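You operate a simulated robot arm through the tools that you are given. There is no shell and no other tool.

You run a simulated two-armed robot. Do the job below in one go: nothing can be reset, and whatever is moved stays where it is left.

Task
From the white stand: earliest date into the blue cassette, latest into the green; set both before the meter. Set down upright: blue cassette, green cassette.

It is judged by the outcome, as a careful person would: the job done as asked, and still so three seconds after it is handed in. It fails if anything else is knocked over, pushed out of place, dropped, spilled or broken.

Robot
Two 7-joint arms with two-finger parallel grippers on one trunk that stands fixed in place. Base frame: the origin is at the foot of the trunk, x ahead of it, y to its left, z up; the work surface is at about z = 850. Lengths are in mm, angles in degrees, forces in N, time in s.
The left shoulder is at [50, 187, 1135], the right one opposite. With the tool pointing down near the work surface each hand reaches from about 100 to 660 mm from the base axis, measured 20 degrees to its own side. Payload 3.43 kg a hand.
The TCP of each hand is the grasp point between the finger pads, 30 mm short of the fingertips. In the tool frame z runs along the fingers and y along their closing line. Largest opening 94 mm; finger width 28, thickness 10; the body of the gripper, 50 by 96 mm, starts 55 mm behind the TCP.
Orientation is that of the tool frame in the base frame, as a unit quaternion [w, x, y, z]. With the fingers straight down and closing along the base's y, the tool's x points along the base's -x, its y along +y and its z along -z.

Tools
- The arms move only by the tool nudge_tool. It takes "left_rows", "right_rows" or both (then of equal length, played together; a hand with none holds still); each is a list of rows, each a list of 7 numbers: the shift along the base's x, y, z in units of 40 mm (1.0 is 40 mm), then the turn, a rotation vector about the base's x, y, z in units of 4 degrees (1.0 is 4 degrees), then the opening, from 0 (shut) to 1 (fully open). In form: [[tx, ty, tz, ax, ay, az, claw], ...]. A call has 1 to 20 rows; each row shifts and turns the commanded pose from where the row before left it. A call with a number of a shift or a turn outside -1 to 1 is refused whole. Each row takes 0.2 s and may step no farther than 50 mm and 8.6 degrees from the row before; otherwise, or with a gripper value out of range, the whole call is refused. Where a pose cannot be reached the arm comes as near as it can. A force on the tool above 40 N (or 10 N above the force at the start of the call, whichever is more), or a blocked arm, ends the call early, and 0.2 s more pass. Each finger travels about 153 mm/s and halts on what it meets, pressing with about 38 N; the grip force reading is that of the motor and also rises with nothing between the fingers. The clock runs only during rows and for 0.2 s after the last one: add rows that do not move to give the fingers time. The reply holds the time, the measured pose of the TCP, the force on the tool along the base axes, the opening and the grip force, in the units named above and with some noise, with the torque about the TCP (base axes, N m) and any sound that the robot's microphone picked up.
- Cameras (640 x 400 px; columns grow to the right, rows downward): "scene" is now at [137.9, 30.7, 1281.9]; the picture's right is [0.33, -0.94, 0.00], its down [-0.57, -0.20, -0.79] and it looks along [0.75, 0.27, -0.61] (base axes); focal length 313 px, centre (320, 200). "left" rides on the left gripper at [76, -14, -103] in its tool frame; the picture's right is [0.18, 0.98, 0.00], its down [-0.75, 0.14, -0.64] and it looks along [-0.63, 0.12, 0.77] (tool axes); focal length 243 px, centre (320, 200). "right" rides on the right gripper at [76, 14, -102] in its tool frame; the picture's right is [-0.18, 0.98, 0.00], its down [-0.75, -0.14, -0.64] and it looks along [-0.63, -0.12, 0.77] (tool axes); focal length 243 px, centre (320, 200). There is no depth. A picture from a camera that has moved, and an enlarged one, comes with that camera's place and axes in the base frame and with its lens. The place of the scene camera against the robot may be out by one fixed shift of up to 12 mm in any direction.
- capture(camera): a new picture of that camera. No time passes.
- move_column(by): slides the trunk up (or, below 0, down) by that many mm; the arms and the scene camera ride with it, the base frame stays. It gives what a move gives, with no picture.
- head_to(pan, tilt): turns the head with the scene camera to pan (to the left, within 80 degrees either way) and tilt (down, from -29 to 69), counted from straight ahead of the robot. It gives what a move gives.
- zoom(camera, box): a new picture of the part [left, top, right, bottom] of that camera's present view, enlarged. No time passes.
- finish_job(): hands the job in; it is judged then, once.

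Nothing tells you positions but the pictures and the camera data. Unless the task says otherwise, let go and move clear before handing in.

The tools are called after "Request:" by a JSON object that holds its "api" and its "payload". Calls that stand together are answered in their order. nudge_tool: Moves the arms, as the interface text tells. Its arguments: {"type":"object","properties":{"left_rows":{"type":"array","items":{"type":"array","items":{"type":"number"}}},"right_rows":{"type":"array","items":{"type":"array","items":{"type":"number"}}}},"required":[]} The other tools are called the same way: move_column (by) slides the trunk up or down; head_to (pan, tilt) turns the head that bears the scene camera; capture (camera) takes a picture; zoom (camera, box) takes an enlarged picture of a part of a camera's view; finish_job () hands the job in.

At the start:

```text
clock: 0.0
left_tool_pos: [435.8, 382.6, 1084.7]
left_tool_rot: [0.0, -0.001, 1.0, 0.0]
left_contact_force: [0.7, -0.1, -0.4]
left_wrist_torque: [0.01, 0.04, -0.02]
left_opening: 93.8
left_gripper_force: 0.0
right_tool_pos: [399.1, -54.5, 1128.7]
right_tool_rot: [0.0, 0.001, 1.0, 0.001]
right_contact_force: [-0.7, -0.1, -0.2]
right_wrist_torque: [-0.01, 0.01, 0.0]
right_opening: 94.0
right_gripper_force: 0.0
trunk travel left (down, up): [-350.0, 82.0]
head pan, tilt: [19.5, 37.5]
```

scene: 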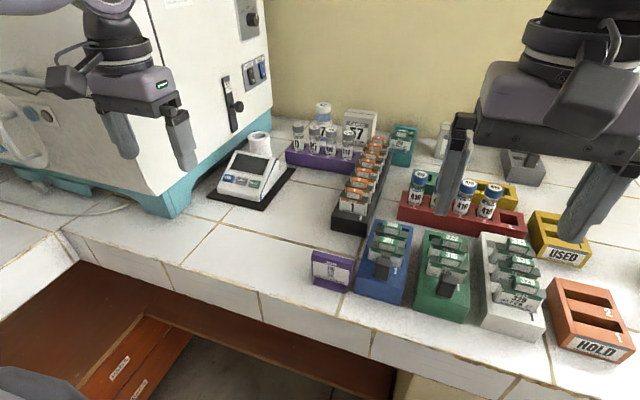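
right: 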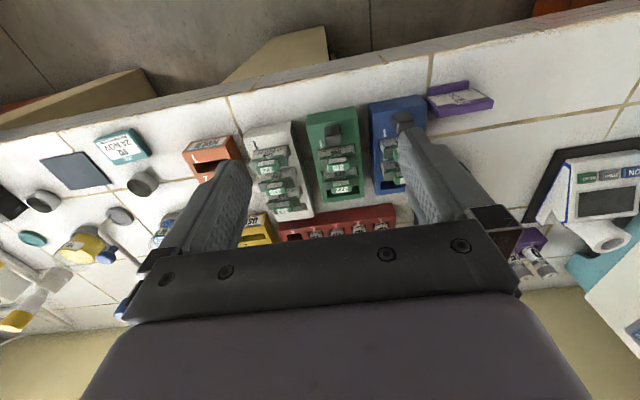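
left: 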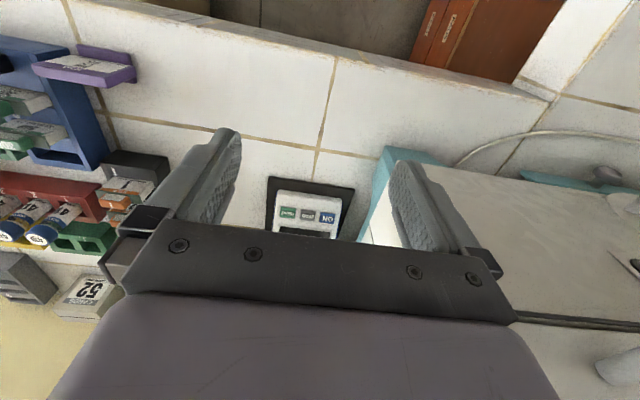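

I see a bench with blue, green and white stands holding small green items, plus a meter on the left. I'll look closer before moving anything.

Request:
{"api": "zoom", "payload": {"camera": "scene", "box": [340, 200, 560, 340]}}

Request:
{"api": "zoom", "payload": {"camera": "scene", "box": [200, 90, 440, 240]}}

Request:
{"api": "zoom", "payload": {"camera": "scene", "box": [460, 220, 560, 345]}}

Request:
{"api": "zoom", "payload": {"camera": "right", "box": [180, 80, 500, 250]}}

```text
2.86 times, centred on (450, 270) of scene
camera zoom: at [137.9, 30.7, 1281.9], right [0.33, -0.94, 0.0], down [-0.57, -0.2, -0.79], along [0.75, 0.27, -0.61], focal length 893 px, centre (-51, 0)
```

zoom: 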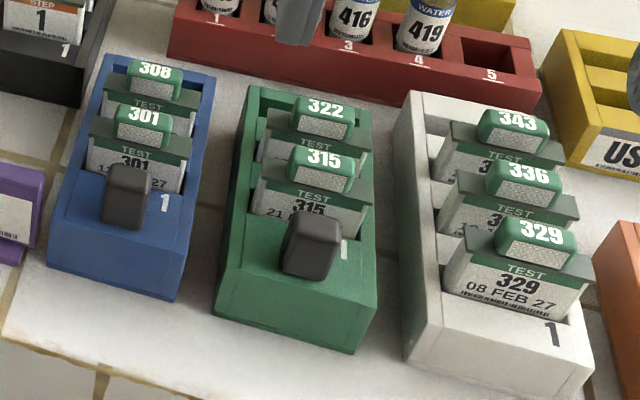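

```text
2.67 times, centred on (320, 165) of scene
camera zoom: at [137.9, 30.7, 1281.9], right [0.33, -0.94, 0.0], down [-0.57, -0.2, -0.79], along [0.75, 0.27, -0.61], focal length 834 px, centre (320, 293)
```

zoom: 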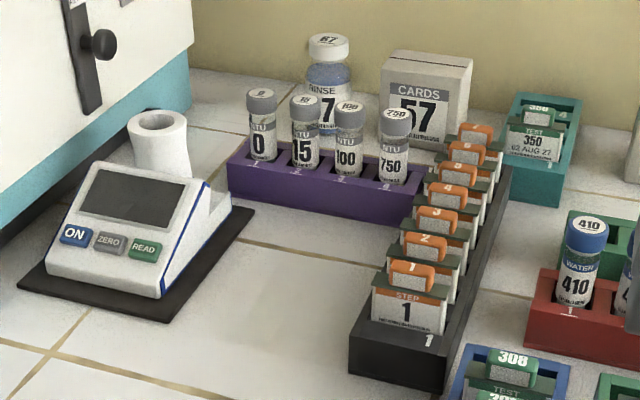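

```text
3.20 times, centred on (510, 282) of scene
camera zoom: at [137.9, 30.7, 1281.9], right [0.33, -0.94, 0.0], down [-0.57, -0.2, -0.79], along [0.75, 0.27, -0.61], focal length 1000 px, centre (-288, -64)
```

zoom: 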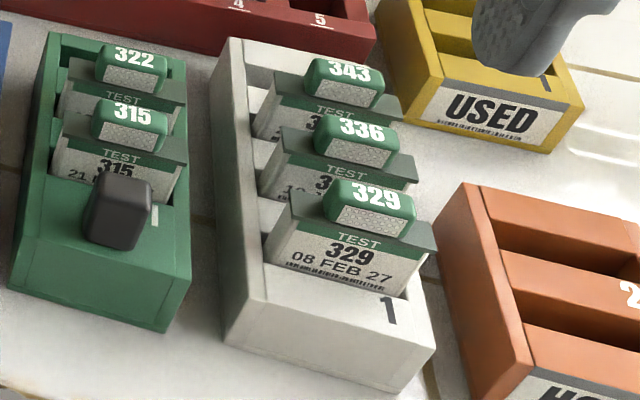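

```text
2.00 times, centred on (340, 165) of right
camera zoom: at [323.3, -41.5, 1231.2], right [0.19, 0.98, 0.0], down [0.75, -0.14, 0.64], along [0.63, -0.12, -0.77], focal length 485 px, centre (280, 270)
```

zoom: 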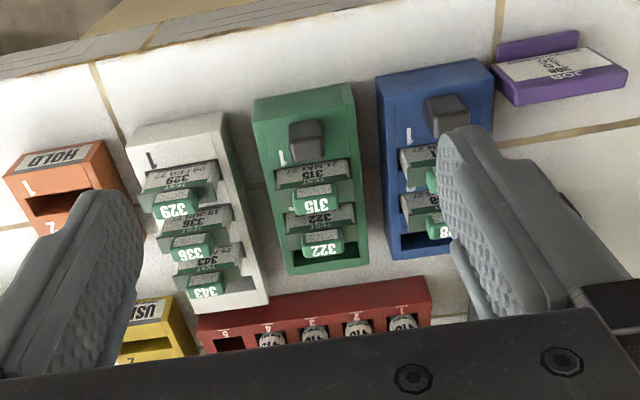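

I see the white stand holds 329, 336 and 343, and the blue and green cassettes each have two cards and an apparent free slot at the back. Next I'll zoom in on the dates and the purple job card.

Request:
{"api": "zoom", "payload": {"camera": "scene", "box": [476, 230, 546, 310]}}

Request:
{"api": "zoom", "payload": {"camera": "scene", "box": [300, 240, 370, 300]}}

Request:
{"api": "zoom", "payload": {"camera": "right", "box": [420, 70, 500, 130]}}

Request:
{"api": "zoom", "payload": {"camera": "right", "box": [240, 120, 320, 230]}}

Request:
{"api": "zoom", "payload": {"camera": "left", "box": [0, 30, 160, 180]}}

```text
5.00 times, centred on (511, 270) of scene
camera zoom: at [137.9, 30.7, 1281.9], right [0.33, -0.94, 0.0], down [-0.57, -0.2, -0.79], along [0.75, 0.27, -0.61], focal length 1563 px, centre (-635, -150)
```

zoom: 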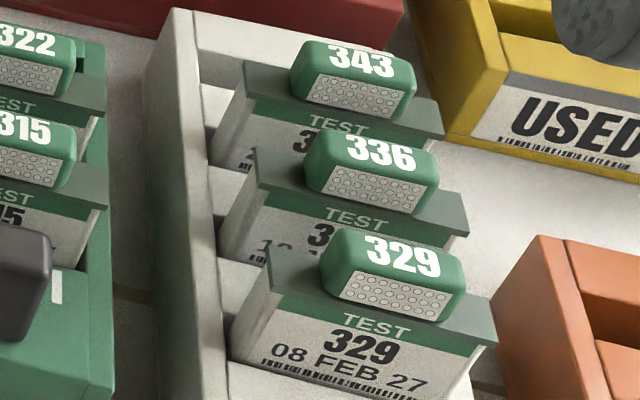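

```text
6.67 times, centred on (335, 270) of scene
camera zoom: at [137.9, 30.7, 1281.9], right [0.33, -0.94, 0.0], down [-0.57, -0.2, -0.79], along [0.75, 0.27, -0.61], focal length 2084 px, centre (220, -267)
```

zoom: 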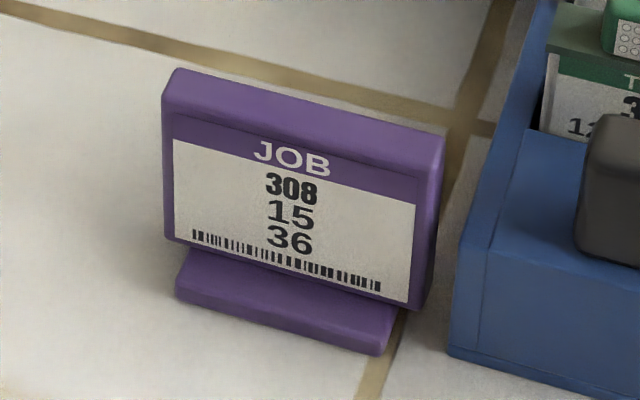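

```text
6.67 times, centred on (460, 100) of right
camera zoom: at [323.3, -41.5, 1231.2], right [0.19, 0.98, 0.0], down [0.75, -0.14, 0.64], along [0.63, -0.12, -0.77], focal length 1618 px, centre (-613, 867)
```

zoom: 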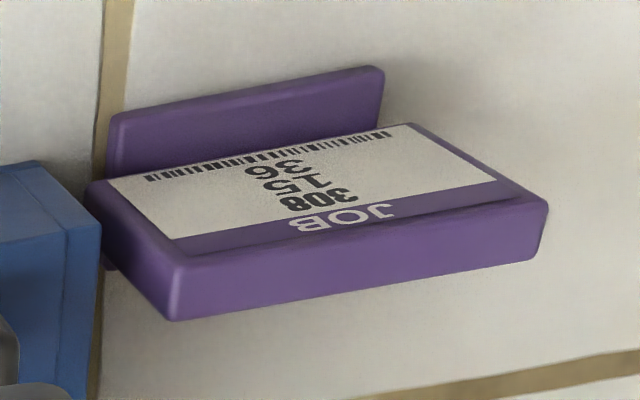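

```text
3.64 times, centred on (280, 175) of right
camera zoom: at [323.3, -41.5, 1231.2], right [0.19, 0.98, 0.0], down [0.75, -0.14, 0.64], along [0.63, -0.12, -0.77], focal length 882 px, centre (466, 291)
```

zoom: 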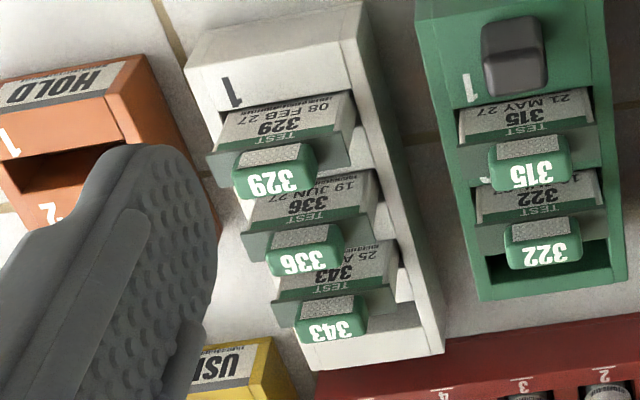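

```text
2.67 times, centred on (80, 105) of left
camera zoom: at [359.2, 367.9, 1189.0], right [-0.18, 0.98, 0.0], down [0.75, 0.14, 0.64], along [0.63, 0.12, -0.77], focal length 647 px, centre (960, 453)
```

zoom: 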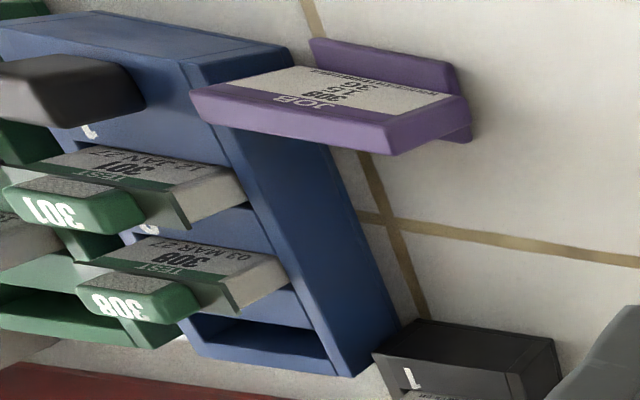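

I can read 329 as 08 FEB 27 and 336 as 19 JUN 27, but 343 is cut off at "25 A…". I'll move the right hand toward the white stand, high above it, to read 343 and measure the stand.

Request:
{"api": "nudge_tool", "payload": {"right_rows": [[0.6, -0.9, 0, 0, 0, 0, 1], [0.6, -0.9, 0, 0, 0, 0, 1], [0.5, -0.9, 0, 0, 0, 0, 1], [0, 0, 0, 0, 0, 0, 1]]}}

Request:
{"api": "head_to", "payload": {"pan": 10, "tilt": 48}}

Request:
{"api": "capture", "payload": {"camera": "right"}}

Request:
{"api": "capture", "payload": {"camera": "scene"}}

```text
clock: 1.0
left_tool_pos: [435.9, 383.1, 1084.2]
left_tool_rot: [0.0, 0.0, 1.0, 0.001]
left_contact_force: [-0.1, -0.3, -0.6]
left_wrist_torque: [0.01, -0.02, 0.02]
left_opening: 94.1
left_gripper_force: 0.1
right_tool_pos: [469.0, -161.9, 1131.0]
right_tool_rot: [-0.001, 0.001, 1.0, 0.0]
right_contact_force: [-0.6, -0.7, 0.3]
right_wrist_torque: [0.04, 0.01, 0.01]
right_opening: 93.8
right_gripper_force: 0.0
trunk travel left (down, up): [-350.0, 82.0]
head pan, tilt: [19.5, 37.5]
```

```text
clock: 1.7
left_tool_pos: [435.6, 382.4, 1083.5]
left_tool_rot: [0.0, 0.0, 1.0, 0.001]
left_contact_force: [0.2, 0.8, -0.5]
left_wrist_torque: [-0.02, -0.05, 0.01]
left_opening: 93.9
left_gripper_force: 0.1
right_tool_pos: [467.6, -161.6, 1130.9]
right_tool_rot: [0.001, 0.001, 1.0, 0.001]
right_contact_force: [0.2, -0.2, -0.3]
right_wrist_torque: [-0.01, 0.01, -0.01]
right_opening: 93.8
right_gripper_force: 0.1
trunk travel left (down, up): [-350.0, 82.0]
head pan, tilt: [10.0, 48.0]
```

```text
taken
camera right: at [391.7, -147.9, 1233.1], right [0.19, 0.98, 0.0], down [0.75, -0.14, 0.64], along [0.63, -0.12, -0.77], focal length 243 px, centre (320, 200)
```

right: 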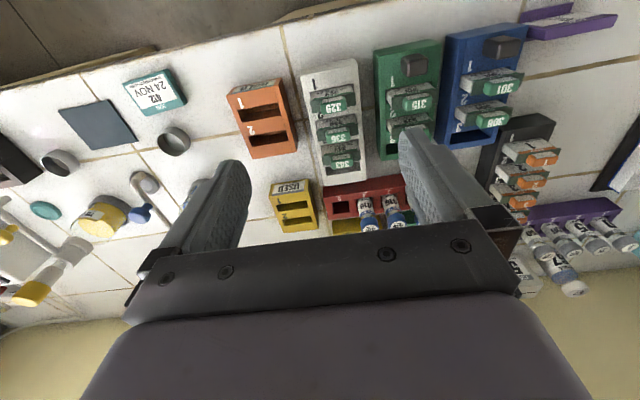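

```text
taken
camera scene: at [133.9, 15.6, 1266.8], right [0.17, -0.98, 0.0], down [-0.73, -0.13, -0.67], along [0.66, 0.12, -0.74], focal length 313 px, centre (320, 200)
```

scene: 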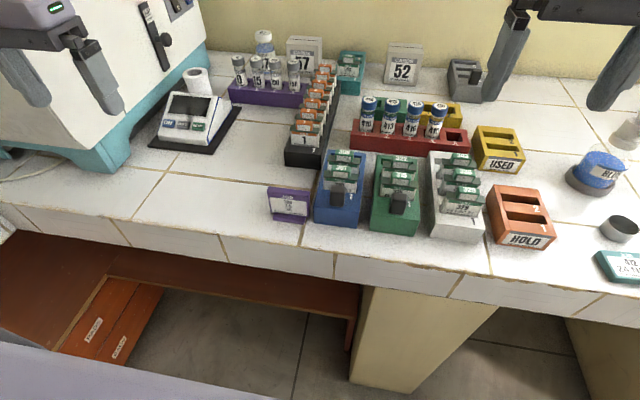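

Request:
{"api": "zoom", "payload": {"camera": "right", "box": [290, 50, 390, 200]}}

Request:
{"api": "zoom", "payload": {"camera": "scene", "box": [300, 130, 500, 255]}}

Request:
{"api": "zoom", "payload": {"camera": "right", "box": [370, 20, 530, 160]}}

Request:
{"api": "zoom", "payload": {"camera": "scene", "box": [420, 140, 500, 250]}}

```text
2.67 times, centred on (340, 125) of right
camera zoom: at [391.7, -147.9, 1233.1], right [0.19, 0.98, 0.0], down [0.75, -0.14, 0.64], along [0.63, -0.12, -0.77], focal length 647 px, centre (267, 400)
```

zoom: 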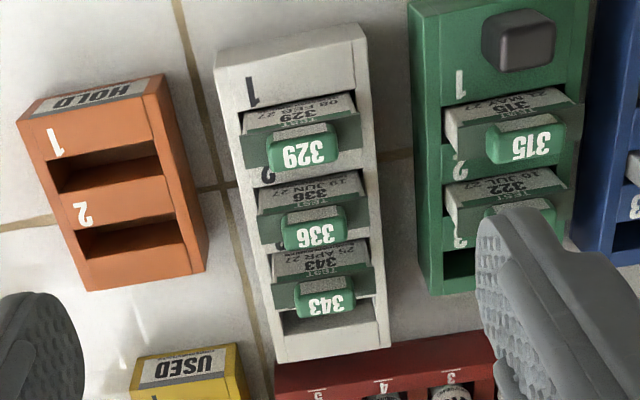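

```text
3.20 times, centred on (400, 192) of scene
camera zoom: at [133.9, 15.6, 1266.8], right [0.17, -0.98, 0.0], down [-0.73, -0.13, -0.67], along [0.66, 0.12, -0.74], focal length 1000 px, centre (64, 224)
```

zoom: 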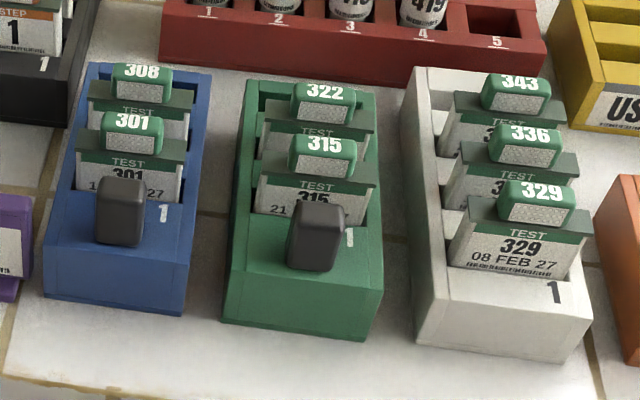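

```text
2.86 times, centred on (450, 90) of right
camera zoom: at [391.7, -147.9, 1233.1], right [0.19, 0.98, 0.0], down [0.75, -0.14, 0.64], along [0.63, -0.12, -0.77], focal length 693 px, centre (-51, 514)
```

zoom: 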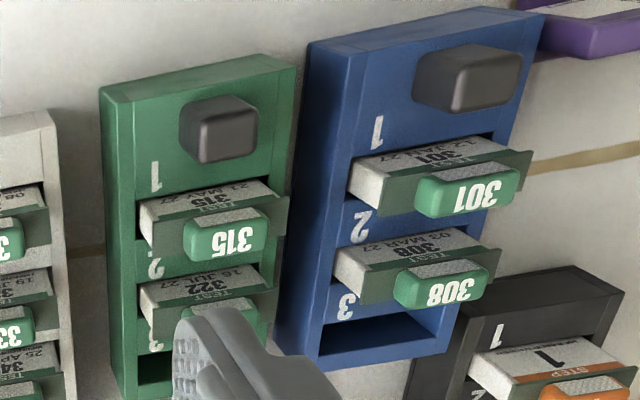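

```text
3.64 times, centred on (460, 195) of scene
camera zoom: at [133.9, 15.6, 1266.8], right [0.17, -0.98, 0.0], down [-0.73, -0.13, -0.67], along [0.66, 0.12, -0.74], focal length 1137 px, centre (-189, 218)
```

zoom: 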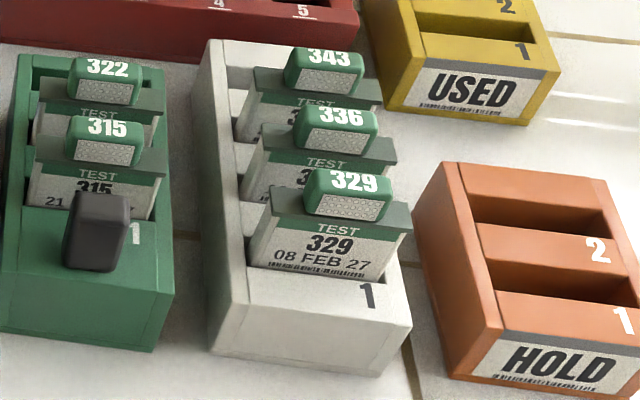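

Request:
{"api": "zoom", "payload": {"camera": "right", "box": [325, 105, 365, 175]}}

Request:
{"api": "zoom", "payload": {"camera": "right", "box": [310, 70, 360, 130]}}

```text
5.71 times, centred on (345, 140) of right
camera zoom: at [391.7, -147.9, 1233.1], right [0.19, 0.98, 0.0], down [0.75, -0.14, 0.64], along [0.63, -0.12, -0.77], focal length 1386 px, centre (177, 543)
```

zoom: 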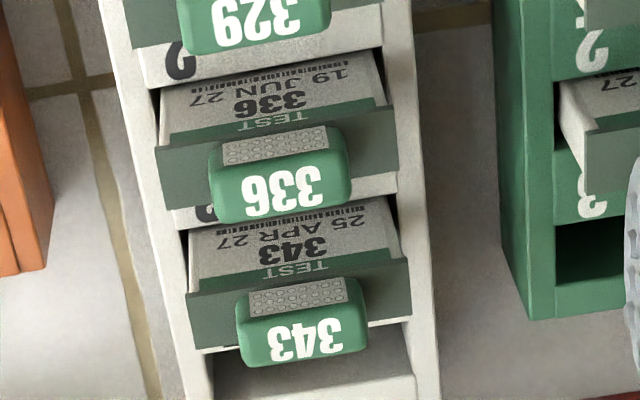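

```text
6.67 times, centred on (335, 100) of right
camera zoom: at [391.7, -147.9, 1233.1], right [0.19, 0.98, 0.0], down [0.75, -0.14, 0.64], along [0.63, -0.12, -0.77], focal length 1618 px, centre (220, 867)
```

zoom: 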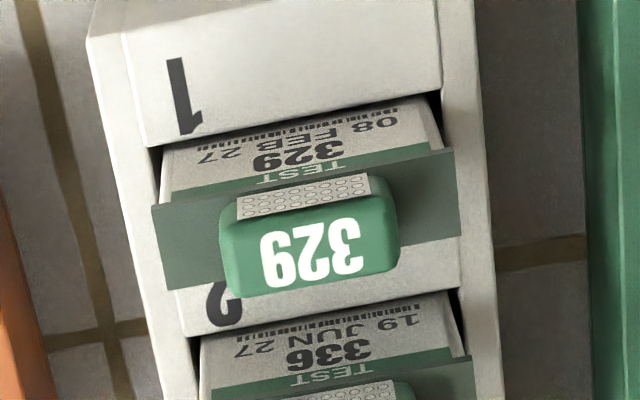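

Dates are clear: 329 = 08 FEB 27 (earliest, goes to blue), 343 = 25 APR 27, and 336 = 19 JUN 27 (latest, goes to green). White stand tabs come out near (495, -150), (534, -150) and (573, -150), tops at about z=937. Now I'll look at the cassettes more closely with the right wrist camera.

Request:
{"api": "nudge_tool", "payload": {"right_rows": [[-0.44, 0.94, -0.3, 0, 0, 0, 1], [-0.44, 0.94, -0.3, 0, 0, 0, 1], [-0.44, 0.94, -0.4, 0, 0, 0, 1], [-0.44, 0.94, -0.4, 0, 0, 0, 1], [-0.44, 0.94, -0.4, 0, 0, 0, 1], [0, 0, 0, 0, 0, 0, 1]]}}

Request:
{"api": "capture", "payload": {"camera": "right"}}

Request:
{"api": "zoom", "payload": {"camera": "right", "box": [200, 0, 460, 200]}}

```text
clock: 3.1
left_tool_pos: [435.6, 381.7, 1084.1]
left_tool_rot: [0.0, 0.0, 1.0, 0.0]
left_contact_force: [0.1, -0.5, 0.2]
left_wrist_torque: [0.03, -0.02, -0.01]
left_opening: 94.1
left_gripper_force: 0.0
right_tool_pos: [381.1, 28.5, 1056.5]
right_tool_rot: [-0.001, 0.001, 1.0, 0.001]
right_contact_force: [-0.6, 0.5, 0.1]
right_wrist_torque: [-0.01, 0.02, 0.0]
right_opening: 93.9
right_gripper_force: 0.0
trunk travel left (down, up): [-350.0, 82.0]
head pan, tilt: [10.0, 48.0]
```

```text
taken
camera right: at [303.9, 41.9, 1159.1], right [0.19, 0.98, 0.0], down [0.75, -0.14, 0.64], along [0.63, -0.12, -0.77], focal length 243 px, centre (320, 200)
```

right: 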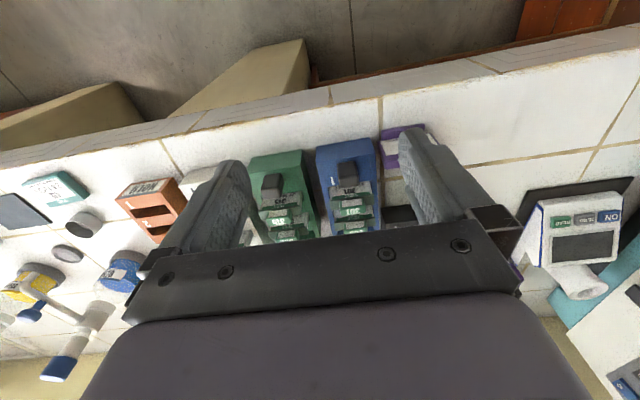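

```text
2.00 times, centred on (330, 100) of right
camera zoom: at [303.9, 41.9, 1159.1], right [0.19, 0.98, 0.0], down [0.75, -0.14, 0.64], along [0.63, -0.12, -0.77], focal length 485 px, centre (300, 400)
```

zoom: 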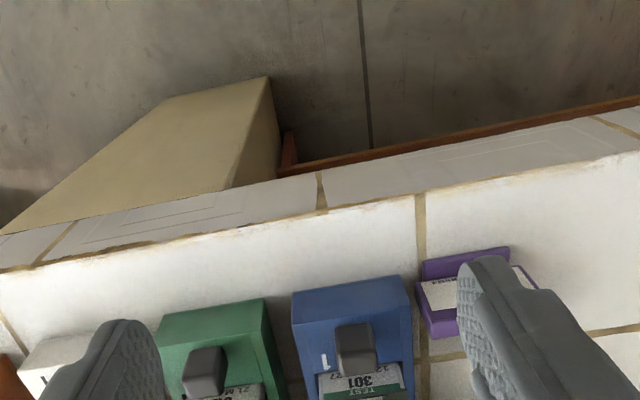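

That view is too far back and the gripper hides the slots. I'll move up and forward to look down on the blue and green cassettes.

Request:
{"api": "nudge_tool", "payload": {"right_rows": [[0.74, -0.19, 0.61, 0, 0, 0, 1], [0.74, -0.19, 0.61, 0, 0, 0, 1], [0.74, -0.19, 0.61, 0, 0, 0, 1], [0, 0, 0, 0, 0, 0, 1]]}}

Request:
{"api": "capture", "payload": {"camera": "right"}}

Request:
{"api": "zoom", "payload": {"camera": "right", "box": [240, 50, 440, 200]}}

Request:
{"api": "capture", "payload": {"camera": "left"}}

```text
clock: 4.1
left_tool_pos: [436.0, 381.0, 1084.1]
left_tool_rot: [0.0, 0.001, 1.0, 0.0]
left_contact_force: [0.1, 0.2, -0.6]
left_wrist_torque: [0.0, -0.01, 0.02]
left_opening: 93.9
left_gripper_force: 0.0
right_tool_pos: [468.2, 1.3, 1131.4]
right_tool_rot: [0.0, 0.001, 1.0, 0.0]
right_contact_force: [0.0, 0.2, 0.9]
right_wrist_torque: [-0.01, 0.02, 0.02]
right_opening: 93.6
right_gripper_force: 0.0
trunk travel left (down, up): [-350.0, 82.0]
head pan, tilt: [10.0, 48.0]
```

```text
taken
camera right: at [392.4, 15.4, 1233.6], right [0.19, 0.98, 0.0], down [0.75, -0.14, 0.64], along [0.63, -0.12, -0.77], focal length 243 px, centre (320, 200)
```

right: 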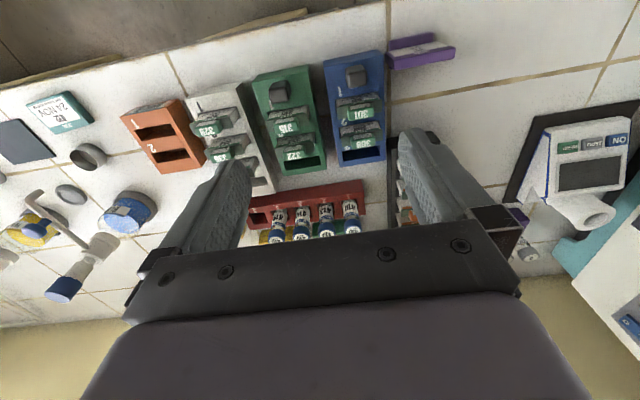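

```text
2.67 times, centred on (340, 125) of right
camera zoom: at [392.4, 15.4, 1233.6], right [0.19, 0.98, 0.0], down [0.75, -0.14, 0.64], along [0.63, -0.12, -0.77], focal length 647 px, centre (267, 400)
```

zoom: 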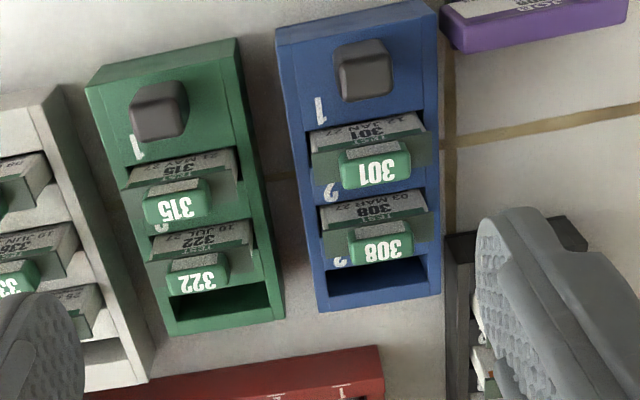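

```text
taken
camera left: at [359.2, 367.8, 1189.0], right [-0.18, 0.98, 0.0], down [0.75, 0.14, 0.64], along [0.63, 0.12, -0.77], focal length 243 px, centre (320, 200)
```

left: 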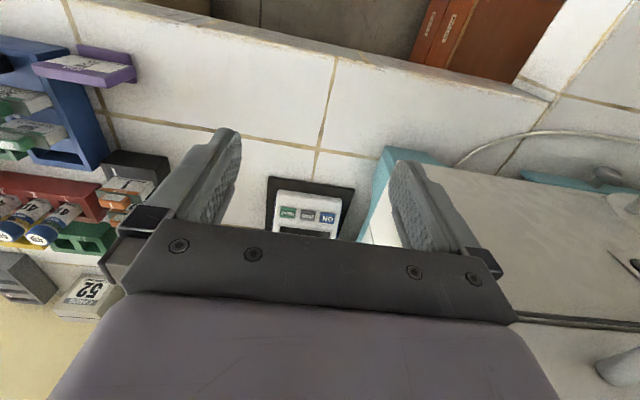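

I now have a clear top view of both cassettes, each with slot 3 empty at the back. I'll zoom in finely to measure corners, knobs and slots.

Request:
{"api": "zoom", "payload": {"camera": "right", "box": [310, 40, 400, 100]}}

Request:
{"api": "zoom", "payload": {"camera": "right", "box": [310, 110, 400, 170]}}

Request:
{"api": "zoom", "payload": {"camera": "right", "box": [240, 60, 330, 120]}}

Request:
{"api": "zoom", "payload": {"camera": "right", "box": [250, 120, 340, 180]}}

Request:
{"api": "zoom", "payload": {"camera": "scene", "box": [300, 140, 380, 230]}}

Request:
{"api": "zoom", "payload": {"camera": "scene", "box": [360, 140, 440, 240]}}

```text
6.67 times, centred on (355, 70) of right
camera zoom: at [392.4, 15.4, 1233.6], right [0.19, 0.98, 0.0], down [0.75, -0.14, 0.64], along [0.63, -0.12, -0.77], focal length 1618 px, centre (87, 1067)
```

zoom: 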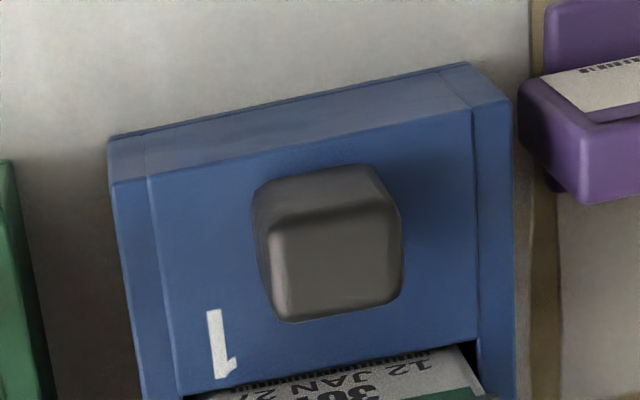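

```text
6.67 times, centred on (355, 140) of right
camera zoom: at [392.4, 15.4, 1233.6], right [0.19, 0.98, 0.0], down [0.75, -0.14, 0.64], along [0.63, -0.12, -0.77], focal length 1618 px, centre (87, 600)
```

zoom: 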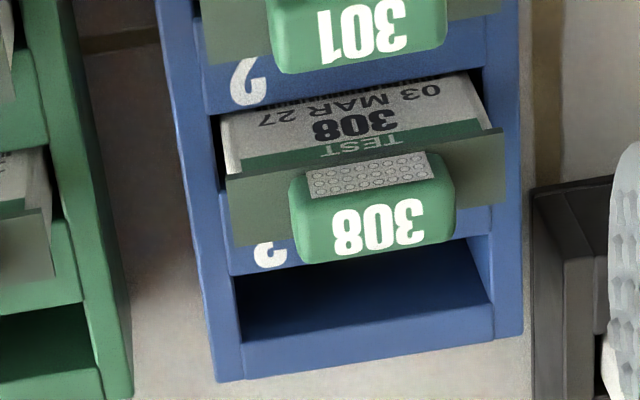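

```text
6.67 times, centred on (285, 90) of right
camera zoom: at [392.4, 15.4, 1233.6], right [0.19, 0.98, 0.0], down [0.75, -0.14, 0.64], along [0.63, -0.12, -0.77], focal length 1618 px, centre (553, 933)
```

zoom: 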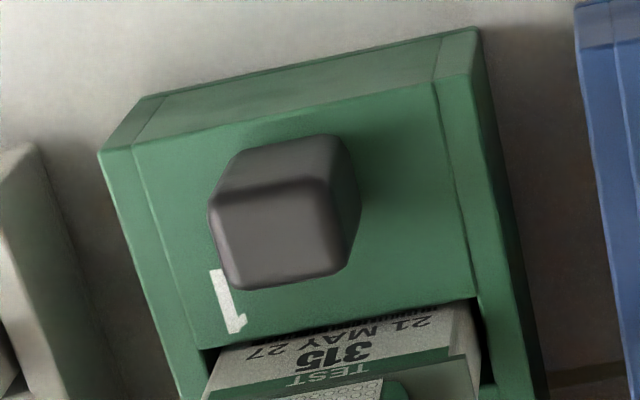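

```text
6.67 times, centred on (295, 150) of right
camera zoom: at [392.4, 15.4, 1233.6], right [0.19, 0.98, 0.0], down [0.75, -0.14, 0.64], along [0.63, -0.12, -0.77], focal length 1618 px, centre (487, 533)
```

zoom: 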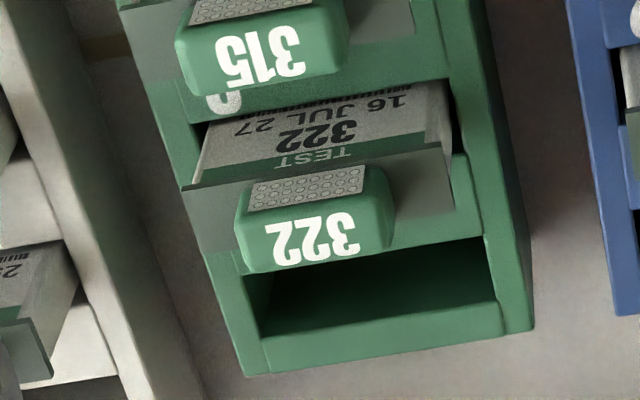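

```text
4.44 times, centred on (340, 185) of scene
camera zoom: at [133.9, 15.4, 1266.7], right [0.17, -0.98, 0.0], down [-0.73, -0.13, -0.67], along [0.66, 0.12, -0.74], focal length 1390 px, centre (231, 267)
```

zoom: 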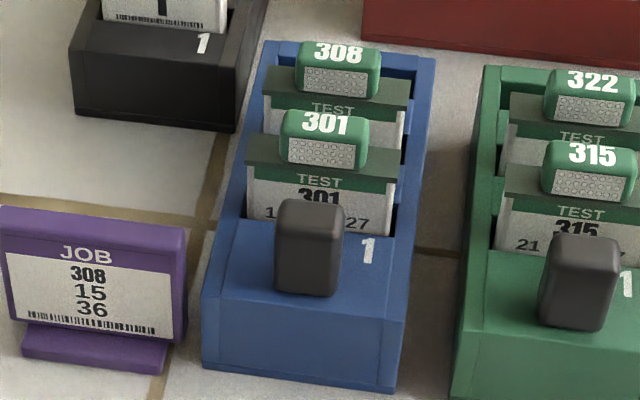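

```text
4.00 times, centred on (400, 190) of scene
camera zoom: at [133.9, 15.4, 1266.7], right [0.17, -0.98, 0.0], down [-0.73, -0.13, -0.67], along [0.66, 0.12, -0.74], focal length 1251 px, centre (0, 240)
```

zoom: 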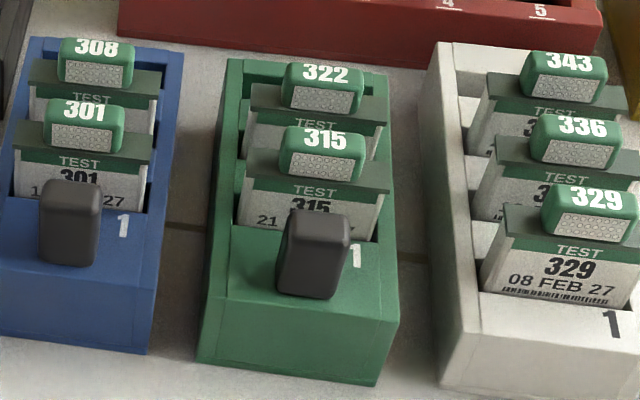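

Blue cassette measures x 459–607, y 7.5–81.3, top z≈895, with slot 3 centred near (588, 44.7). I'll look at the white stand from the same relative pose so that any camera bias cancels out.

Request:
{"api": "nudge_tool", "payload": {"right_rows": [[0, -0.97, 0, 0, 0, 0, 1], [0, -0.97, 0, 0, 0, 0, 1], [0, -0.97, 0, 0, 0, 0, 1], [0, -0.97, 0, 0, 0, 0, 1], [0, -0.95, 0, 0, 0, 0, 1], [0, 0, 0, 0, 0, 0, 1], [0, 0, 0, 0, 0, 0, 1]]}}

Request:
{"api": "capture", "payload": {"camera": "right"}}

Request:
{"api": "zoom", "payload": {"camera": "right", "box": [310, 40, 400, 100]}}

Request:
{"api": "zoom", "payload": {"camera": "right", "box": [310, 90, 400, 150]}}

Request:
{"api": "zoom", "payload": {"camera": "right", "box": [310, 130, 400, 190]}}

```text
clock: 5.7
left_tool_pos: [434.9, 382.0, 1084.8]
left_tool_rot: [0.0, 0.0, 1.0, 0.0]
left_contact_force: [0.1, 0.0, -0.2]
left_wrist_torque: [-0.01, -0.02, -0.02]
left_opening: 93.6
left_gripper_force: 0.1
right_tool_pos: [470.2, -190.3, 1132.3]
right_tool_rot: [0.001, 0.001, 1.0, 0.001]
right_contact_force: [-0.2, 0.0, -0.1]
right_wrist_torque: [0.01, 0.01, -0.01]
right_opening: 94.0
right_gripper_force: 0.0
trunk travel left (down, up): [-350.0, 82.0]
head pan, tilt: [10.0, 48.0]
```

```text
taken
camera right: at [394.7, -176.5, 1235.2], right [0.19, 0.98, 0.0], down [0.75, -0.14, 0.64], along [0.63, -0.12, -0.77], focal length 243 px, centre (320, 200)
```

right: 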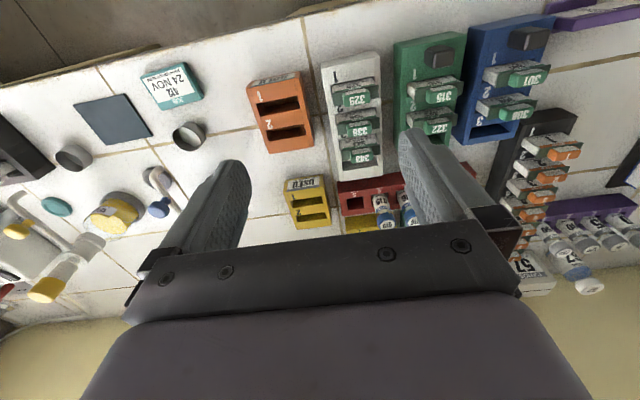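

```text
6.67 times, centred on (355, 70) of right
camera zoom: at [394.7, -176.5, 1235.2], right [0.19, 0.98, 0.0], down [0.75, -0.14, 0.64], along [0.63, -0.12, -0.77], focal length 1618 px, centre (87, 1067)
```

zoom: 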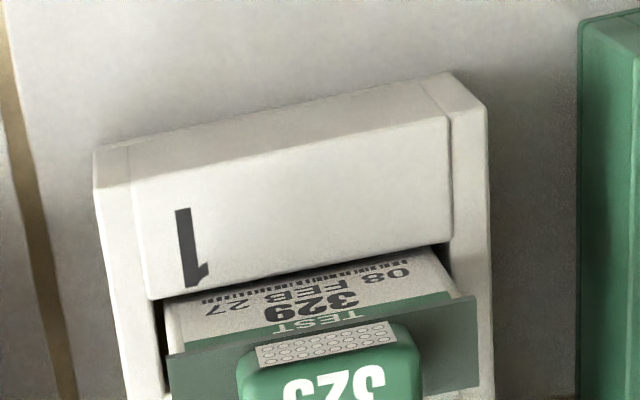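

```text
6.67 times, centred on (355, 120) of right
camera zoom: at [394.7, -176.5, 1235.2], right [0.19, 0.98, 0.0], down [0.75, -0.14, 0.64], along [0.63, -0.12, -0.77], focal length 1618 px, centre (87, 733)
```

zoom: 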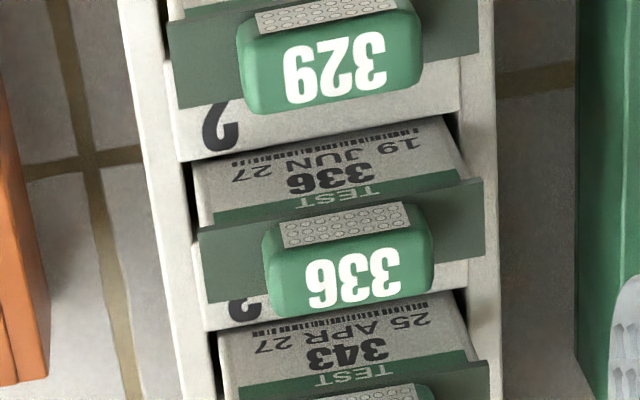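

```text
6.67 times, centred on (355, 160) of right
camera zoom: at [394.7, -176.5, 1235.2], right [0.19, 0.98, 0.0], down [0.75, -0.14, 0.64], along [0.63, -0.12, -0.77], focal length 1618 px, centre (87, 467)
```

zoom: 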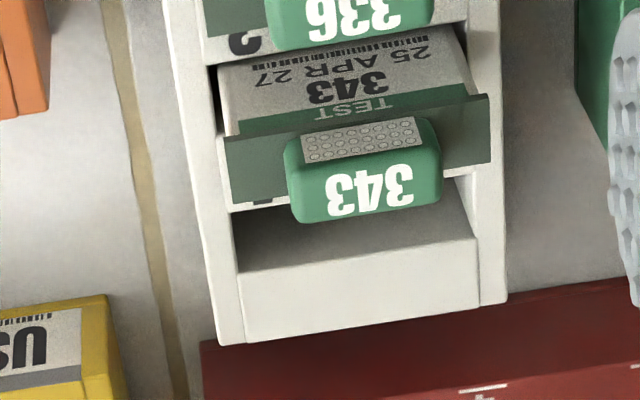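

White stand: slots 1–4 have front edges at about x = 483, 522, 561 and 601, centred on y ≈ -151, with cards narrower than the slots. The tabs are thin in x, so I'll turn the right hand 90° to close along x, staying high above the bench.

Request:
{"api": "nudge_tool", "payload": {"right_rows": [[0.3, 0.5, 0, 0, 0, 1, 1], [0.3, 0.5, 0, 0, 0, 1, 1], [0, 0, 0, 0, 0, 1, 1], [0, 0, 0, 0, 0, 1, 1], [0, 0, 0, 0, 0, 1, 1], [0, 0, 0, 0, 0, 1, 1], [0, 0, 0, 0, 0, 1, 1], [0, 0, 0, 0, 0, 1, 1], [0, 0, 0, 0, 0, 1, 1], [0, 0, 0, 0, 0, 1, 1], [0, 0, 0, 0, 0, 1, 1], [0, 0, 0, 0, 0, 1, 1]]}}

```text
clock: 8.3
left_tool_pos: [435.3, 382.1, 1084.1]
left_tool_rot: [0.0, 0.0, 1.0, 0.001]
left_contact_force: [1.1, -0.5, 0.1]
left_wrist_torque: [-0.01, -0.03, -0.01]
left_opening: 94.0
left_gripper_force: 0.0
right_tool_pos: [488.1, -150.1, 1128.1]
right_tool_rot: [0.0, -0.405, 0.914, 0.0]
right_contact_force: [0.4, 0.7, -0.3]
right_wrist_torque: [-0.01, 0.03, 0.0]
right_opening: 94.0
right_gripper_force: 0.0
right hand out of reach, approached as far as the arm can: row 12
trunk travel left (down, up): [-350.0, 82.0]
head pan, tilt: [10.0, 48.0]
```

The +90° turn runs out of reach near 48°. I'll turn back and try the other direction.

Request:
{"api": "nudge_tool", "payload": {"right_rows": [[0, 0, 0, 0, 0, -1, 1], [0, 0, 0, 0, 0, -1, 1], [0, 0, 0, 0, 0, -1, 1], [0, 0, 0, 0, 0, -1, 1], [0, 0, 0, 0, 0, -1, 1], [0, 0, 0, 0, 0, -1, 1], [0, 0, 0, 0, 0, -1, 1], [0, 0, 0, 0, 0, -1, 1], [0, 0, 0, 0, 0, -1, 1], [0, 0, 0, 0, 0, -1, 1], [0, 0, 0, 0, 0, -1, 1], [0, 0, 0, 0, 0, -1, 1], [0, 0, 0, 0, 0, -1, 1], [0, 0, 0, 0, 0, -1, 1], [0, 0, 0, 0, 0, -1, 1], [0, 0, 0, 0, 0, -1, 1], [0, 0, 0, 0, 0, -1, 1], [0, 0, 0, 0, 0, -1, 1], [0, 0, 0, 0, 0, -1, 1], [0, 0, 0, 0, 0, -1, 1]]}}

```text
clock: 12.5
left_tool_pos: [436.0, 381.7, 1085.3]
left_tool_rot: [-0.001, 0.001, 1.0, 0.0]
left_contact_force: [0.8, 0.0, 0.0]
left_wrist_torque: [0.03, -0.02, -0.01]
left_opening: 93.9
left_gripper_force: 0.1
right_tool_pos: [491.0, -149.2, 1129.5]
right_tool_rot: [0.0, 0.277, 0.961, 0.0]
right_contact_force: [-0.2, 0.0, 0.0]
right_wrist_torque: [0.03, -0.01, 0.01]
right_opening: 94.1
right_gripper_force: 0.1
trunk travel left (down, up): [-350.0, 82.0]
head pan, tilt: [10.0, 48.0]
```

Request:
{"api": "nudge_tool", "payload": {"right_rows": [[0, 0, 0, 0, 0, -1, 1], [0, 0, 0, 0, 0, -1, 1], [0, 0, 0, 0, 0, -1, 1], [0, 0, 0, 0, 0, -1, 1], [0, 0, 0, 0, 0, -1, 1], [0, 0, 0, 0, 0, -1, 1], [0, 0, 0, 0, 0, -1, 1], [0, 0, 0, 0, 0, -1, 1], [0, 0, 0, 0, 0, -1, 1], [0, 0, 0, 0, 0, -1, 1], [0, 0, 0, 0, 0, -1, 1], [0, 0, 0, 0, 0, -1, 1], [0, 0, 0, 0, 0, -1, 1], [0, 0, 0, 0, 0, -1, 1], [0, 0, 0, 0, 0, -0.45, 1], [0, 0, 0, 0, 0, 0, 1]]}}

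Request:
{"api": "capture", "payload": {"camera": "right"}}

```text
clock: 15.9
left_tool_pos: [436.6, 382.9, 1084.1]
left_tool_rot: [0.0, 0.0, 1.0, 0.0]
left_contact_force: [0.0, -0.6, 0.4]
left_wrist_torque: [-0.02, 0.02, -0.01]
left_opening: 94.2
left_gripper_force: 0.0
right_tool_pos: [488.6, -150.2, 1129.3]
right_tool_rot: [0.001, 0.707, 0.707, 0.001]
right_contact_force: [0.5, 0.6, 0.4]
right_wrist_torque: [0.01, -0.01, 0.01]
right_opening: 94.0
right_gripper_force: 0.0
trunk travel left (down, up): [-350.0, 82.0]
head pan, tilt: [10.0, 48.0]
```

```text
taken
camera right: at [502.5, -74.0, 1231.5], right [0.98, -0.18, 0.0], down [-0.14, -0.75, 0.64], along [-0.12, -0.63, -0.77], focal length 243 px, centre (320, 200)
```

right: 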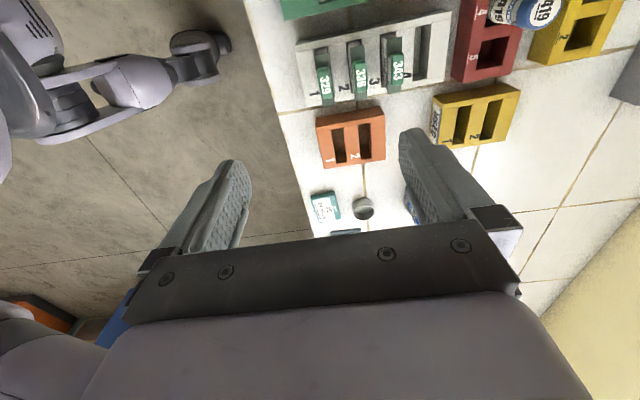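

The -90° turn works, and I now have a side view of the cards with the fingers closing along x. I'll zoom in to check card thickness and lean.

Request:
{"api": "zoom", "payload": {"camera": "right", "box": [290, 10, 460, 120]}}

Request:
{"api": "zoom", "payload": {"camera": "right", "box": [300, 40, 380, 110]}}

```text
3.64 times, centred on (375, 65) of right
camera zoom: at [502.5, -74.0, 1231.5], right [0.98, -0.18, 0.0], down [-0.14, -0.75, 0.64], along [-0.12, -0.63, -0.77], focal length 882 px, centre (120, 691)
```

zoom: 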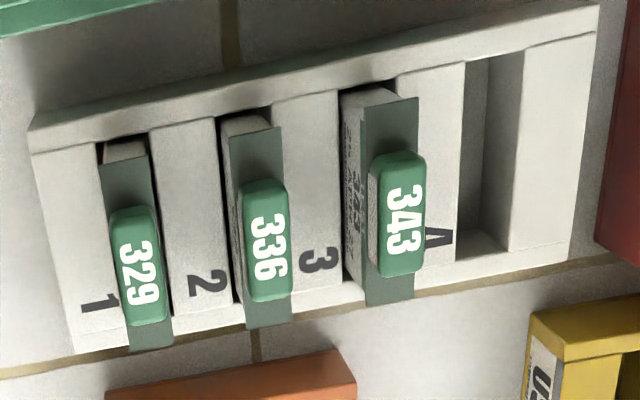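

```text
5.71 times, centred on (340, 75) of right
camera zoom: at [502.5, -74.0, 1231.5], right [0.98, -0.18, 0.0], down [-0.14, -0.75, 0.64], along [-0.12, -0.63, -0.77], focal length 1386 px, centre (206, 914)
```

zoom: 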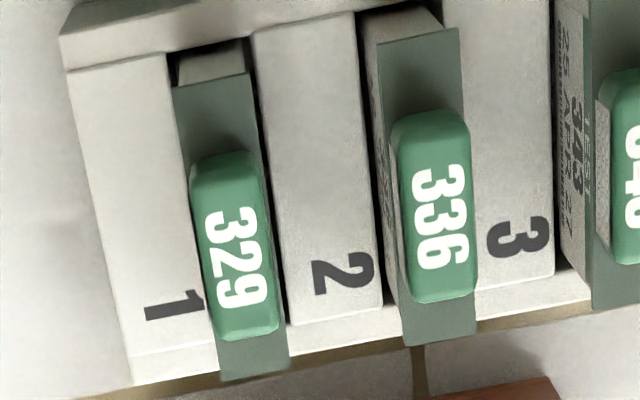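

From the side, slot 1 sits at about x 486–503 and the 329 tab near (495, -149). I'll take the same side view over blue slot 3 for a precise relative offset.

Request:
{"api": "nudge_tool", "payload": {"right_rows": [[0.47, 0.97, 0, 0, 0, 0, 1], [0.47, 0.97, 0, 0, 0, 0, 1], [0.47, 0.97, 0, 0, 0, 0, 1], [0.47, 0.97, 0, 0, 0, 0, 1], [0.47, 0.97, 0, 0, 0, 0, 1], [0, 0, 0, 0, 0, 0, 1], [0, 0, 0, 0, 0, 0, 1]]}}

Request:
{"api": "capture", "payload": {"camera": "right"}}

Request:
{"api": "zoom", "payload": {"camera": "right", "box": [290, 10, 460, 120]}}

Request:
{"api": "zoom", "payload": {"camera": "right", "box": [300, 40, 380, 110]}}

```text
clock: 17.5
left_tool_pos: [435.6, 381.3, 1085.7]
left_tool_rot: [0.001, 0.0, 1.0, 0.0]
left_contact_force: [0.9, 0.1, 0.0]
left_wrist_torque: [-0.01, -0.02, 0.01]
left_opening: 94.2
left_gripper_force: 0.1
right_tool_pos: [556.5, -16.0, 1126.1]
right_tool_rot: [-0.003, 0.715, 0.699, 0.002]
right_contact_force: [0.3, 1.0, -0.3]
right_wrist_torque: [-0.02, 0.0, -0.01]
right_opening: 94.4
right_gripper_force: 0.2
right hand out of reach, approached as far as the arm can: row 4, 5
trunk travel left (down, up): [-350.0, 82.0]
head pan, tilt: [10.0, 48.0]
```

```text
taken
camera right: at [573.0, 58.7, 1229.6], right [0.98, -0.21, 0.0], down [-0.16, -0.75, 0.64], along [-0.13, -0.62, -0.77], focal length 243 px, centre (320, 200)
```

right: 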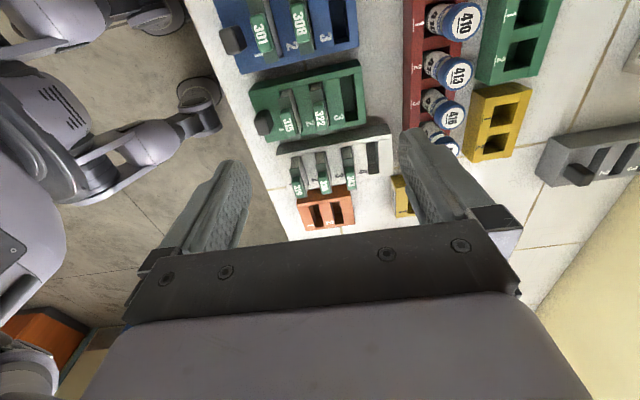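

```text
3.64 times, centred on (375, 65) of right
camera zoom: at [573.0, 58.7, 1229.6], right [0.98, -0.21, 0.0], down [-0.16, -0.75, 0.64], along [-0.13, -0.62, -0.77], focal length 882 px, centre (120, 691)
```

zoom: 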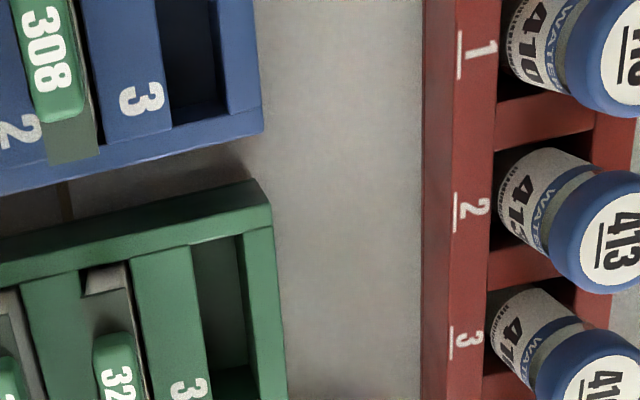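

```text
5.71 times, centred on (340, 75) of right
camera zoom: at [573.0, 58.7, 1229.6], right [0.98, -0.21, 0.0], down [-0.16, -0.75, 0.64], along [-0.13, -0.62, -0.77], focal length 1386 px, centre (206, 914)
```

zoom: 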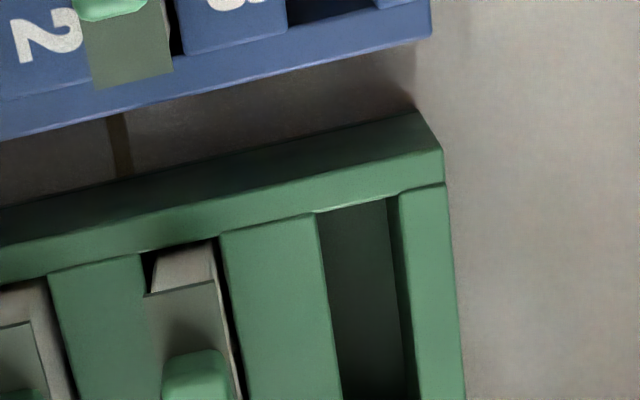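

At this height the -90° yaw can't quite reach over blue slot 3. I'll check whether it can lower down, staying above the tabs and with the fingers mostly closed.

Request:
{"api": "nudge_tool", "payload": {"right_rows": [[0, 0, -0.7, 0, 0, 0, 0.4], [0, 0, -0.7, 0, 0, 0, 0.4], [0, 0, -0.7, 0, 0, 0, 0.4], [0, 0, -0.4, 0, 0, 0, 0.4], [0, 0, 0, 0, 0, 0, 0.4], [0, 0, 0, 0, 0, 0, 0.4]]}}

Request:
{"api": "capture", "payload": {"camera": "right"}}

Request:
{"api": "capture", "payload": {"camera": "scene"}}

```text
clock: 18.9
left_tool_pos: [434.4, 380.8, 1084.9]
left_tool_rot: [0.0, 0.0, 1.0, 0.0]
left_contact_force: [-0.6, -0.2, -0.4]
left_wrist_torque: [0.03, 0.0, -0.01]
left_opening: 93.5
left_gripper_force: 0.1
right_tool_pos: [549.8, -3.2, 1023.8]
right_tool_rot: [0.002, 0.706, 0.708, 0.0]
right_contact_force: [0.2, -0.1, -0.8]
right_wrist_torque: [-0.01, 0.0, 0.0]
right_opening: 37.6
right_gripper_force: 0.1
trunk travel left (down, up): [-350.0, 82.0]
head pan, tilt: [10.0, 48.0]
```

```text
taken
camera right: at [564.7, 72.4, 1126.7], right [0.98, -0.18, 0.0], down [-0.14, -0.75, 0.64], along [-0.12, -0.63, -0.77], focal length 243 px, centre (320, 200)
```

right: 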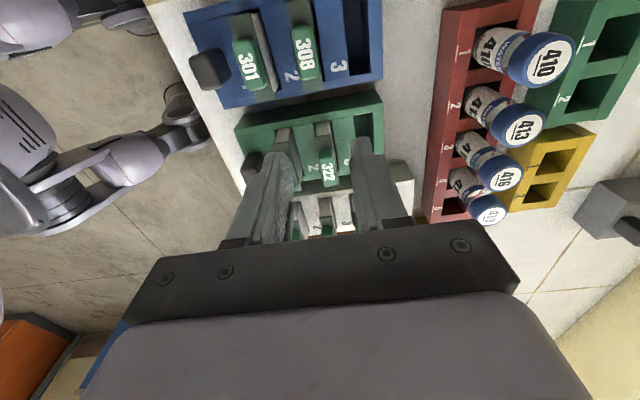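

```text
taken
camera scene: at [133.9, 15.5, 1266.7], right [0.17, -0.98, 0.0], down [-0.73, -0.13, -0.67], along [0.66, 0.12, -0.74], focal length 313 px, centre (320, 200)
```

scene: 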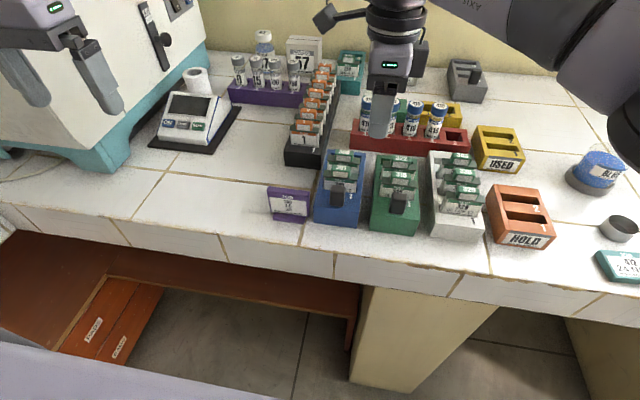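

Lower down it is reachable. I'll continue toward directly above blue slot 3 at the same height.

Request:
{"api": "nudge_tool", "payload": {"right_rows": [[0.25, 0.4, 0, 0, 0, 0, 0.4], [0.25, 0.4, 0, 0, 0, 0, 0.4], [0.25, 0.4, 0, 0, 0, 0, 0.4], [0, 0, 0, 0, 0, 0, 0.4], [0, 0, 0, 0, 0, 0, 0.4]]}}

Request:
{"api": "capture", "payload": {"camera": "right"}}

Request:
{"api": "zoom", "payload": {"camera": "right", "box": [220, 60, 420, 190]}}

```text
clock: 20.3
left_tool_pos: [435.4, 382.1, 1085.6]
left_tool_rot: [-0.001, 0.0, 1.0, 0.0]
left_contact_force: [0.2, 0.0, 0.2]
left_wrist_torque: [0.0, 0.0, -0.02]
left_opening: 94.0
left_gripper_force: 0.1
right_tool_pos: [575.5, -1.8, 1024.5]
right_tool_rot: [-0.003, 0.725, 0.688, 0.004]
right_contact_force: [-0.6, 0.2, 0.5]
right_wrist_torque: [0.05, 0.01, -0.01]
right_opening: 37.8
right_gripper_force: 0.1
right hand out of reach, approached as far as the arm can: row 2, 3
trunk travel left (down, up): [-350.0, 82.0]
head pan, tilt: [10.0, 48.0]
stopped in row 5 (right hand): the arm was blocked; the commanded pose is now the measured one
```

```text
taken
camera right: at [594.2, 72.7, 1128.7], right [0.97, -0.24, 0.0], down [-0.18, -0.75, 0.63], along [-0.15, -0.62, -0.77], focal length 243 px, centre (320, 200)
```

right: 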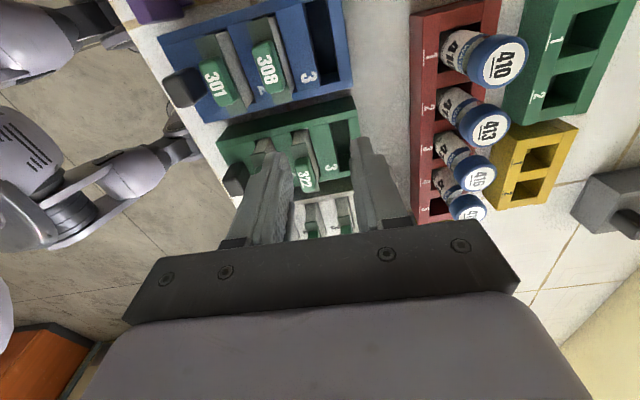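

```text
3.08 times, centred on (320, 125) of right
camera zoom: at [594.2, 72.7, 1128.7], right [0.97, -0.24, 0.0], down [-0.18, -0.75, 0.63], along [-0.15, -0.62, -0.77], focal length 746 px, centre (320, 431)
```

zoom: 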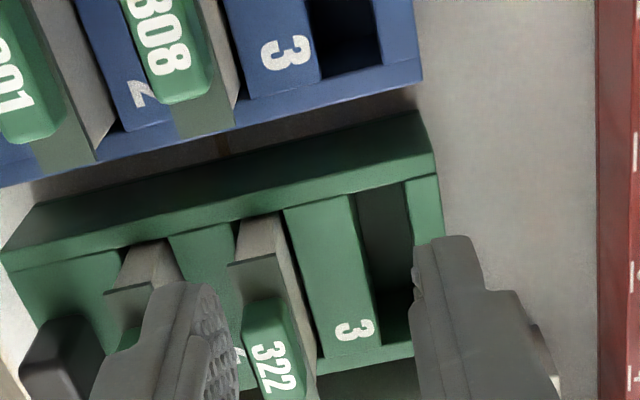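

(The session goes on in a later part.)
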